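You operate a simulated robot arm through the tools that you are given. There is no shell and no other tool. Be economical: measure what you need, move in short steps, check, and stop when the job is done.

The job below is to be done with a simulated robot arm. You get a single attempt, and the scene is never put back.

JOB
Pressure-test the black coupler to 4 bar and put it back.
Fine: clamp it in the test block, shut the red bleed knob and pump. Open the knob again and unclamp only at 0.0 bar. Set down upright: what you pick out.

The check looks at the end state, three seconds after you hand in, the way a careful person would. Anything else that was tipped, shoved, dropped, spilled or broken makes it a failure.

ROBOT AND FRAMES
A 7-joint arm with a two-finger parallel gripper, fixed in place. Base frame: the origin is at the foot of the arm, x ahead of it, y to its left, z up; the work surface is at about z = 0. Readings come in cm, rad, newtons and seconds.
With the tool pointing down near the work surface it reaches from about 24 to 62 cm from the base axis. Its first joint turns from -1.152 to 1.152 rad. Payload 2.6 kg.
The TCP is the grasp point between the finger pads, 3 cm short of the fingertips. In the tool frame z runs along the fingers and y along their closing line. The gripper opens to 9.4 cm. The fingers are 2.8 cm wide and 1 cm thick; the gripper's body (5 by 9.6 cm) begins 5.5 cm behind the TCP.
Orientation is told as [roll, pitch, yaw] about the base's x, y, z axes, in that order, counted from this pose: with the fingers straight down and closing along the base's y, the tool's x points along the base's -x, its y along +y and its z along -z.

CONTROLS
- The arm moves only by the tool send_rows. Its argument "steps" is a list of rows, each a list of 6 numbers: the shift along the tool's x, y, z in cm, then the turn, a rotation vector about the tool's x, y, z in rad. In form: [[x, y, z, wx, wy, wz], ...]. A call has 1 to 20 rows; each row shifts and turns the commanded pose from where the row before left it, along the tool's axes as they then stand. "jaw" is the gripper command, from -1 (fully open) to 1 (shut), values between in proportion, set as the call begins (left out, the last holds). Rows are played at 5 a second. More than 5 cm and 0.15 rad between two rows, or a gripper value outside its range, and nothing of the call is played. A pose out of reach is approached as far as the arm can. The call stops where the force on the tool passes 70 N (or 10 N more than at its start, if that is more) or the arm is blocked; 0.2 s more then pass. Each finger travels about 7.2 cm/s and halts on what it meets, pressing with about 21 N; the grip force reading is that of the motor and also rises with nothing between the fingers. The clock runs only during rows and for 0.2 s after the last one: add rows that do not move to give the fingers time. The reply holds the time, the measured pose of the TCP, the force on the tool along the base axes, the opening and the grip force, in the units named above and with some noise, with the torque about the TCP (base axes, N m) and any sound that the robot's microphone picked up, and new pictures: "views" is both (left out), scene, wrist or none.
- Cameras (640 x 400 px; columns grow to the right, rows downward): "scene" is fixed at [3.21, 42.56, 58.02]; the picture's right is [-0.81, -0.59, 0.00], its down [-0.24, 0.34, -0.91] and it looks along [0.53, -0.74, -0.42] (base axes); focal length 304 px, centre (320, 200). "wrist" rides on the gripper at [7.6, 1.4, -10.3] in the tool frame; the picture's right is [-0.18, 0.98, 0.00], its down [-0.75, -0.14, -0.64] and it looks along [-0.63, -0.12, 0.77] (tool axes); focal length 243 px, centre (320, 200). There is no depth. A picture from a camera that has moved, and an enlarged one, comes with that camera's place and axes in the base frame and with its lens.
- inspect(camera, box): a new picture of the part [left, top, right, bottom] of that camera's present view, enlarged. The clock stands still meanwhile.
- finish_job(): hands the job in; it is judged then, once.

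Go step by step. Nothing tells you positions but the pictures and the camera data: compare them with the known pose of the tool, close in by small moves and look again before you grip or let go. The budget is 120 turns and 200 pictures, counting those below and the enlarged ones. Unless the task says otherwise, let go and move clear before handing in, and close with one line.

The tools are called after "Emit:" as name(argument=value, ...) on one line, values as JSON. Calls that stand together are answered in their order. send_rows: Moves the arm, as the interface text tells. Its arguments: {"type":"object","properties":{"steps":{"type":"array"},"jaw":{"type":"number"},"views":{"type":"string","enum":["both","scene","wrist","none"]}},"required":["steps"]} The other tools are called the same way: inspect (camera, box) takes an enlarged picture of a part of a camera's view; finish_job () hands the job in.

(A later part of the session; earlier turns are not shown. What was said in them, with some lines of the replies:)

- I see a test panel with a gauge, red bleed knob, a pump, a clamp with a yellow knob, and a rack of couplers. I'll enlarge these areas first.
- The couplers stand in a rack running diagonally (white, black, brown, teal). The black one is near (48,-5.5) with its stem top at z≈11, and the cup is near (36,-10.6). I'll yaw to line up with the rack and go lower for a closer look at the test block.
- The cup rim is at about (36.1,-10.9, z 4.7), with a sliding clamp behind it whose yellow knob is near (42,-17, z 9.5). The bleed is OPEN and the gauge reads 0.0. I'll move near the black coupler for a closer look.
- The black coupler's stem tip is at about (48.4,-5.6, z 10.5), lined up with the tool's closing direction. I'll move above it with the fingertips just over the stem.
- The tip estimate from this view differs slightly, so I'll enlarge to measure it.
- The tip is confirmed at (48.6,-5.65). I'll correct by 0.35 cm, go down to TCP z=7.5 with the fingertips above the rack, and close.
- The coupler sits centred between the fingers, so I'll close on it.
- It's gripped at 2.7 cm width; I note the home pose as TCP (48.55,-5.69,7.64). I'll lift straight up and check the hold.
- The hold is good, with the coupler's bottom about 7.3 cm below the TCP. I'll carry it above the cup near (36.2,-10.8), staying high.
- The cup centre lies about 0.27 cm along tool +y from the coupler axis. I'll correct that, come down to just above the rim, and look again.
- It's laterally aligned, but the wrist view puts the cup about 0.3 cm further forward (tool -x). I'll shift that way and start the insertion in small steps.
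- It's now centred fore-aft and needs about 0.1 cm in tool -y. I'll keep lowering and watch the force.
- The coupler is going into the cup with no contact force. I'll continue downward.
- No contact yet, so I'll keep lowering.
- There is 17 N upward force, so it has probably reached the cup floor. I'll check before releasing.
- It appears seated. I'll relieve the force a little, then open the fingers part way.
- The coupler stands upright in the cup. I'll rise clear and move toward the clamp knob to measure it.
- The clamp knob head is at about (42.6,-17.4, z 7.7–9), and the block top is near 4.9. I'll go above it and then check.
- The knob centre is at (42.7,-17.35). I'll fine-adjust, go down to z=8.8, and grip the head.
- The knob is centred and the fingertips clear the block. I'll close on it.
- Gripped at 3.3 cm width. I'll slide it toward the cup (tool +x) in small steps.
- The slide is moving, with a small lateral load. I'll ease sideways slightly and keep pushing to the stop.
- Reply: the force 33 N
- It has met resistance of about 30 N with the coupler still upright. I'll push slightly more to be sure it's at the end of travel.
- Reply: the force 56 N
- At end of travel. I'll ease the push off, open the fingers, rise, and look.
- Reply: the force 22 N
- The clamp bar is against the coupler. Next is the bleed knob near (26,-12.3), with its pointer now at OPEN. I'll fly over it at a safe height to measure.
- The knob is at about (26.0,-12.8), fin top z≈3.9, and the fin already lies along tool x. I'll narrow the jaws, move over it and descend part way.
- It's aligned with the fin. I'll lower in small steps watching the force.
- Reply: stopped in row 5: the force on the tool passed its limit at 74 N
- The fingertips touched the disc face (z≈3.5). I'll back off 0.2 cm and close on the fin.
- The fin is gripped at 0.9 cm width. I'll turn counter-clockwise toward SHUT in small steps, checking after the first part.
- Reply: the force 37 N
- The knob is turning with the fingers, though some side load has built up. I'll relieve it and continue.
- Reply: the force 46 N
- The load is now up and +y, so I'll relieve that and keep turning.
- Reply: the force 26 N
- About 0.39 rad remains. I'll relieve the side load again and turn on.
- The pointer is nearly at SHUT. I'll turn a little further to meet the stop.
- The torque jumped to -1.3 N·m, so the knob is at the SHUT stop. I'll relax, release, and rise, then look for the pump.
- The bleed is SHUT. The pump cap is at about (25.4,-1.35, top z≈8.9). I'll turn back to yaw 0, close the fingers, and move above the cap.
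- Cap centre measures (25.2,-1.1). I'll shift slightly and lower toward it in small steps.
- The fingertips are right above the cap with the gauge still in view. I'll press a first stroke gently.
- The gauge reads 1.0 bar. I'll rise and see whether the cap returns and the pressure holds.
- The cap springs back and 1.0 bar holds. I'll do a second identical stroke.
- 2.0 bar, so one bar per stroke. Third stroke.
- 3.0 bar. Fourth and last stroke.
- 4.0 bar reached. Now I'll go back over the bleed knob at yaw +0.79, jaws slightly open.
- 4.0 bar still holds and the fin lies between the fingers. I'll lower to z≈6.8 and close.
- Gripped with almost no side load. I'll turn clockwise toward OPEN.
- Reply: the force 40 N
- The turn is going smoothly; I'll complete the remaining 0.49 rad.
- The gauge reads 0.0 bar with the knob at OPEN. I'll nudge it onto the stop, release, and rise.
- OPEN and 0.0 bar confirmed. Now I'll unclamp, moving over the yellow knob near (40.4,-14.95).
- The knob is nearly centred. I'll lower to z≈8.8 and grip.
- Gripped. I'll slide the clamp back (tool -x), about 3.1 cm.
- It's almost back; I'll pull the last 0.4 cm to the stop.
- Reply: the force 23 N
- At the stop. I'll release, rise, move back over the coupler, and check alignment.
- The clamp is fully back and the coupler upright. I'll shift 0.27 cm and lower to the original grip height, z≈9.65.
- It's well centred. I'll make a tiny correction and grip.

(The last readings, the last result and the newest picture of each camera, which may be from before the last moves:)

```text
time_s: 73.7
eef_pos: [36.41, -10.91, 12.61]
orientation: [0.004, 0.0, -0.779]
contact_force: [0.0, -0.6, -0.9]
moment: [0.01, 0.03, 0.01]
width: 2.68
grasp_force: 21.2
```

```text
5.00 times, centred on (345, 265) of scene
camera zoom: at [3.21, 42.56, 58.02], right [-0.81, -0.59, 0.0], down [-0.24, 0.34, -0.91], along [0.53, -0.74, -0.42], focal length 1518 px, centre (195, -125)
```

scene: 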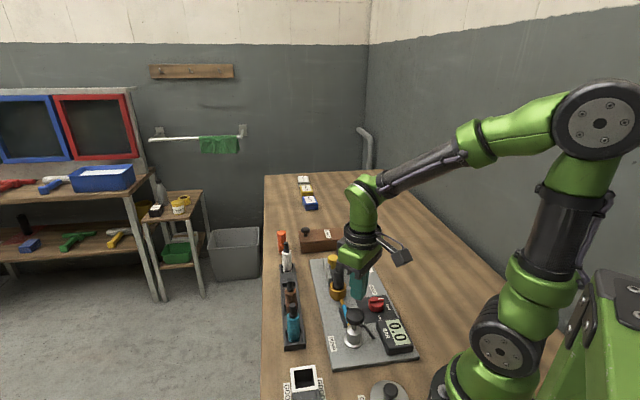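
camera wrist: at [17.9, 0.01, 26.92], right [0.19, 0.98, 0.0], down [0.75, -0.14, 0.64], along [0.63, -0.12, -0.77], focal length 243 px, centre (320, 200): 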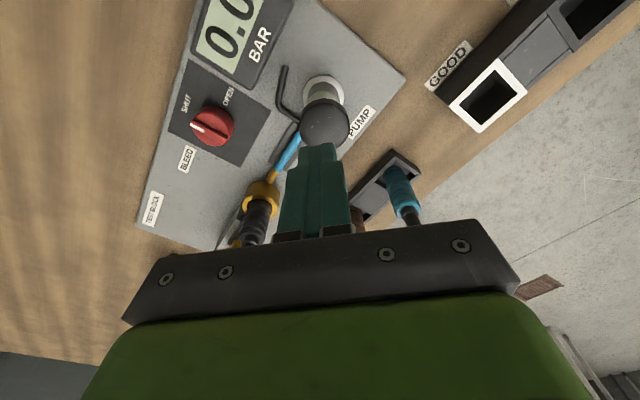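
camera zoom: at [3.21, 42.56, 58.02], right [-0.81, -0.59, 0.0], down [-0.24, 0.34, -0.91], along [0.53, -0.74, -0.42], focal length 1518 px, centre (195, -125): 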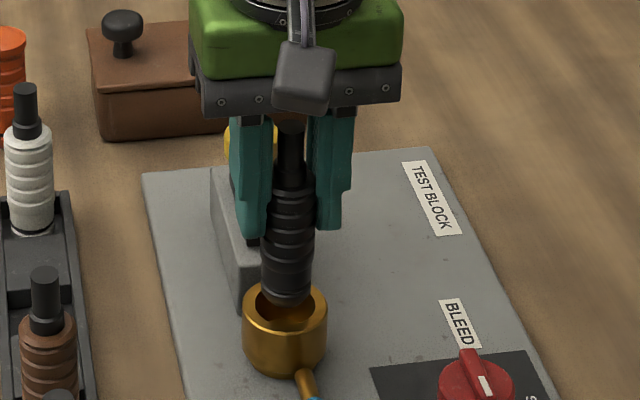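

It came out cleanly. I'll lift higher and carry it back above the empty rack slot.

Emit:
send_rows(steps=[[0, 0, -2.2, 0, 0, 0], [0, 0, -2.2, 0, 0, 0], [-1, 2.45, 0, 0, 0, 0], [-1, 2.45, 0, 0, 0, 0], [-1, 2.45, 0, 0, 0, 0], [-1, 2.45, 0, 0, 0, 0], [-1, 2.44, 0, 0, 0, 0], [0, 0, 2.5, 0, 0, 0], [0, 0, 2.5, 0, 0, 0], [0, 0, 0, 0, 0, 0]], views="none")

Emit:
inspect(camera="wrist", box=[240, 40, 420, 240])

Emit:
inspect(camera="scene", box=[260, 220, 330, 310])

```text
time_s: 75.8
eef_pos: [48.57, -5.64, 11.88]
orientation: [0.005, 0.001, -0.782]
contact_force: [0.9, -0.3, -0.9]
moment: [0.03, 0.0, -0.01]
width: 2.68
grasp_force: 21.1
```

```text
2.00 times, centred on (330, 140) of wrist
camera zoom: at [43.99, 0.68, 22.03], right [0.82, 0.57, 0.0], down [0.43, -0.63, 0.64], along [0.37, -0.53, -0.77], focal length 485 px, centre (300, 320)
```

zoom: 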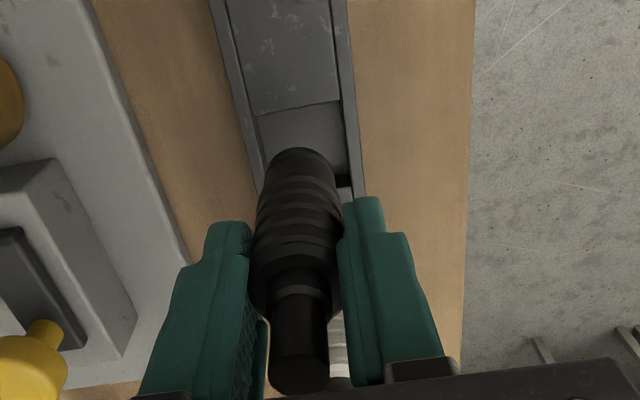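

```text
4.44 times, centred on (295, 265) of scene
camera zoom: at [3.21, 42.56, 58.02], right [-0.81, -0.59, 0.0], down [-0.24, 0.34, -0.91], along [0.53, -0.74, -0.42], focal length 1349 px, centre (431, -89)
```

zoom: 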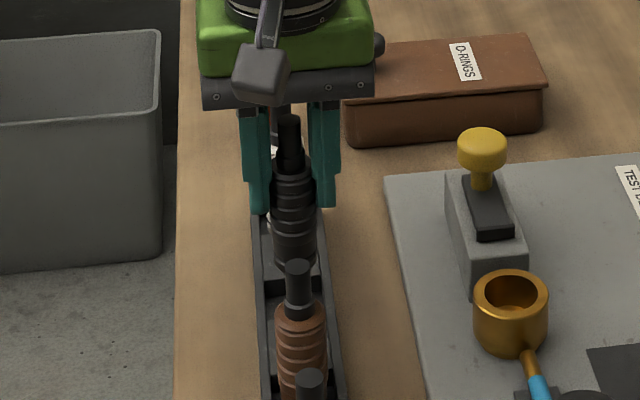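

It's above its slot at the home pose. I'll lower most of the way and watch the force.

Emit:
send_rows(steps=[[0, 0, 1, 0, 0, 0], [0, 0, 1, 0, 0, 0], [0, 0, 0.6, 0, 0, 0], [0, 0, 0.4, 0, 0, 0], [0, 0, 0, 0, 0, 0]], views="none")

Emit:
inspect(camera="wrist", box=[260, 60, 380, 220])

```text
time_s: 77.0
eef_pos: [48.71, -5.65, 8.99]
orientation: [0.003, 0.002, -0.781]
contact_force: [0.7, 0.2, -1.0]
moment: [-0.02, 0.01, 0.01]
width: 2.7
grasp_force: 21.0
```

```text
2.50 times, centred on (320, 140) of wrist
camera zoom: at [44.16, 0.64, 19.2], right [0.82, 0.57, 0.0], down [0.43, -0.63, 0.64], along [0.37, -0.53, -0.77], focal length 606 px, centre (320, 350)
```

zoom: 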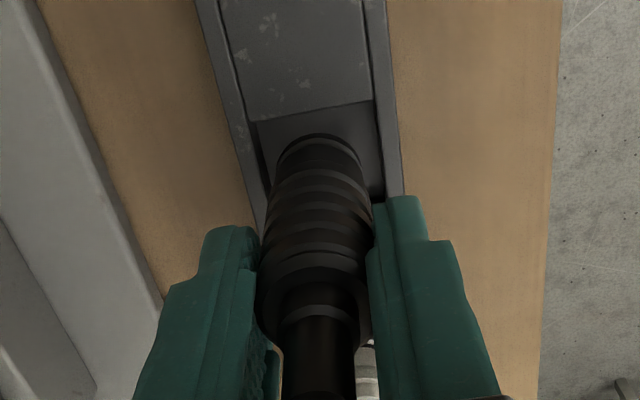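

It's centred in the slot. I'll lower the rest in small steps until contact.

Emit:
send_rows(steps=[[0, 0, 0.3, 0, 0, 0], [0, 0, 0.3, 0, 0, 0], [0, 0, 0.3, 0, 0, 0], [0, 0, 0.2, 0, 0, 0], [0, 0, 0.15, 0, 0, 0], [0, 0, 0, 0, 0, 0]], views="none")

```text
time_s: 78.5
eef_pos: [48.63, -5.74, 7.87]
orientation: [0.003, -0.002, -0.781]
contact_force: [-2.0, 1.7, 8.7]
moment: [0.0, 0.2, -0.03]
width: 2.68
grasp_force: 20.9
```

Light contact at z≈7.87. I'll check that it is on the slot floor and not on an edge.

Emit:
inspect(camera="wrist", box=[260, 60, 380, 220])

Emit:
inspect(camera="scene", box=[265, 230, 325, 310])

```text
2.50 times, centred on (320, 140) of wrist
camera zoom: at [44.1, 0.58, 18.14], right [0.82, 0.57, 0.0], down [0.43, -0.63, 0.64], along [0.37, -0.53, -0.77], focal length 606 px, centre (320, 350)
```

zoom: 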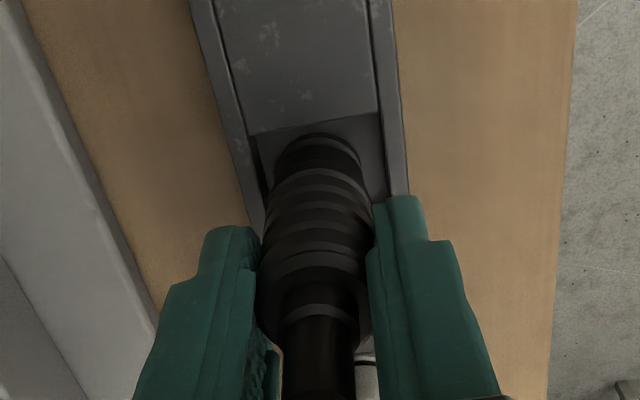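

```text
5.00 times, centred on (295, 270) of scene
camera zoom: at [3.2, 42.57, 58.02], right [-0.81, -0.59, 0.0], down [-0.24, 0.34, -0.91], along [0.53, -0.74, -0.42], focal length 1518 px, centre (445, -150)
```

zoom: 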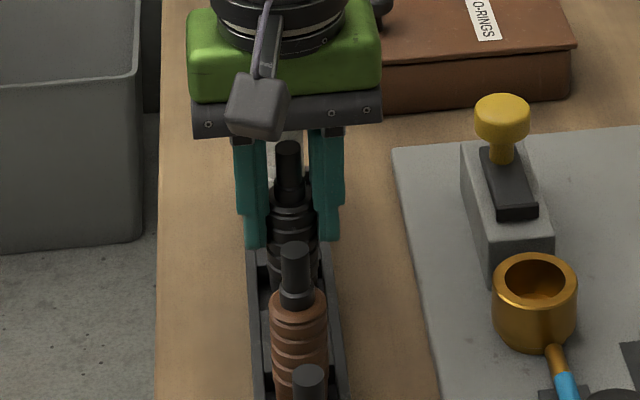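

It looks to be in the slot as originally. I'll press 0.1 cm more to confirm it's on firm floor.

Emit:
send_rows(steps=[[0, 0, 0.08, 0, 0, 0], [0, 0, 0, 0, 0, 0]], views="none")

```text
time_s: 79.0
eef_pos: [48.66, -5.72, 7.74]
orientation: [0.005, -0.005, -0.779]
contact_force: [-0.7, -0.3, 14.5]
moment: [-0.16, 0.2, 0.0]
width: 2.7
grasp_force: 20.9
```

Firm contact at z≈7.74. I'll relax slightly, release fully, and check before rising.

Emit:
send_rows(steps=[[0, 0, -0.08, 0, 0, 0], [0, 0, 0, 0, 0, 0]], views="none")

Emit:
send_rows(steps=[[0, 0, 0, 0, 0, 0], [0, 0, 0, 0, 0, 0], [0, 0, 0, 0, 0, 0], [0, 0, 0, 0, 0, 0]], jaw=-0.4, views="none")

Emit:
inspect(camera="wrist", box=[240, 60, 400, 240])

Emit:
inspect(camera="scene", box=[265, 230, 325, 310])

```text
time_s: 79.7
eef_pos: [48.45, -5.93, 7.71]
orientation: [0.001, -0.001, -0.779]
contact_force: [1.6, -1.3, 6.7]
moment: [-0.17, -0.06, -0.01]
width: 2.68
grasp_force: 21.5
```

```text
time_s: 80.7
eef_pos: [48.52, -5.7, 7.85]
orientation: [0.005, 0.0, -0.781]
contact_force: [0.7, -0.6, 0.2]
moment: [0.02, 0.01, 0.02]
width: 6.6
grasp_force: 0.1
```

```text
2.22 times, centred on (320, 150) of wrist
camera zoom: at [44.01, 0.57, 18.06], right [0.82, 0.57, 0.0], down [0.43, -0.63, 0.64], along [0.37, -0.53, -0.77], focal length 539 px, centre (320, 311)
```

zoom: 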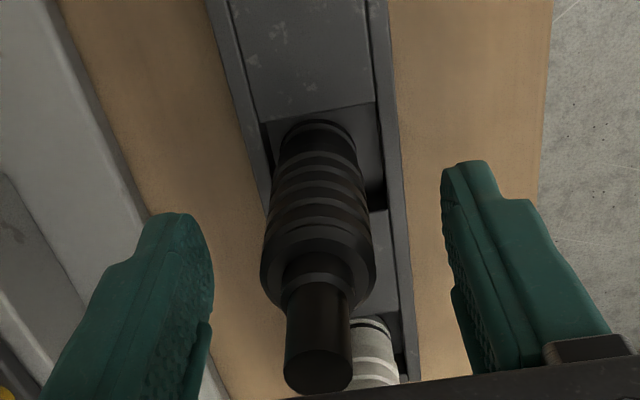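

```text
5.00 times, centred on (295, 270) of scene
camera zoom: at [3.21, 42.56, 58.02], right [-0.81, -0.59, 0.0], down [-0.24, 0.34, -0.91], along [0.53, -0.74, -0.42], focal length 1518 px, centre (445, -150)
```

zoom: 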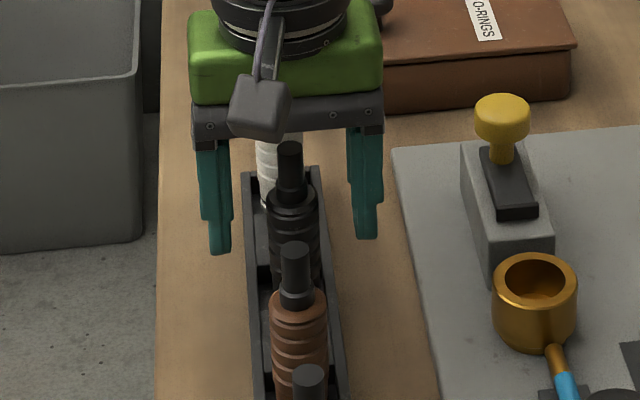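

It stands upright in its slot. I'll rise clear and take a final look.

Emit:
send_rows(steps=[[0, 0, -2, 0, 0, 0], [0, 0, -4, 0, 0, 0], [0, 0, -4, 0, 0, 0], [0, 0, -4, 0, 0, 0], [0, 0, -4, 0, 0, 0], [0, 0, 0, 0, 0, 0]], views="scene")

Emit:
inspect(camera="scene", box=[260, 225, 420, 365])

```text
time_s: 82.0
eef_pos: [48.56, -5.62, 26.18]
orientation: [0.002, 0.0, -0.78]
contact_force: [-0.5, 0.2, -0.7]
moment: [0.03, -0.02, 0.0]
width: 6.58
grasp_force: 0.0
```

scene: 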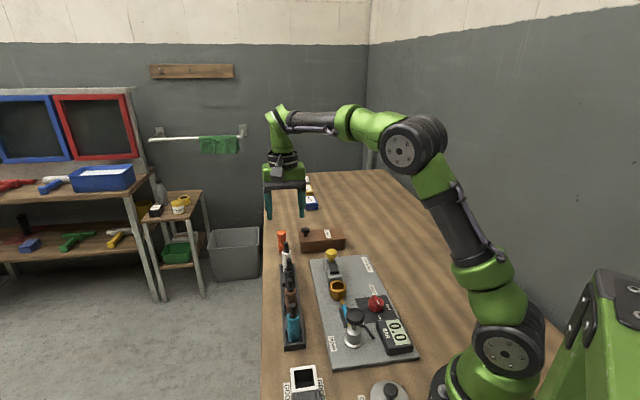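

```text
2.86 times, centred on (340, 295) of scene
camera zoom: at [3.21, 42.56, 58.02], right [-0.81, -0.59, 0.0], down [-0.24, 0.34, -0.91], along [0.53, -0.74, -0.42], focal length 867 px, centre (263, -71)
```

zoom: 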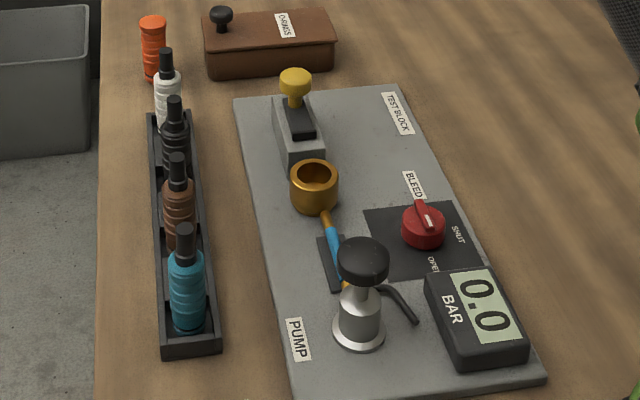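

The black coupler is back upright in its slot, the clamp is open, the bleed is open, the gauge reads 0.0, and nothing else has moved. I'm handing in.

Emit:
finish_job()

```text
The job is handed in.
```

The black coupler was pressure-tested to 4.0 bar and held it until I opened the bleed; I unclamped it at 0.0 bar and set it back upright in its rack slot.
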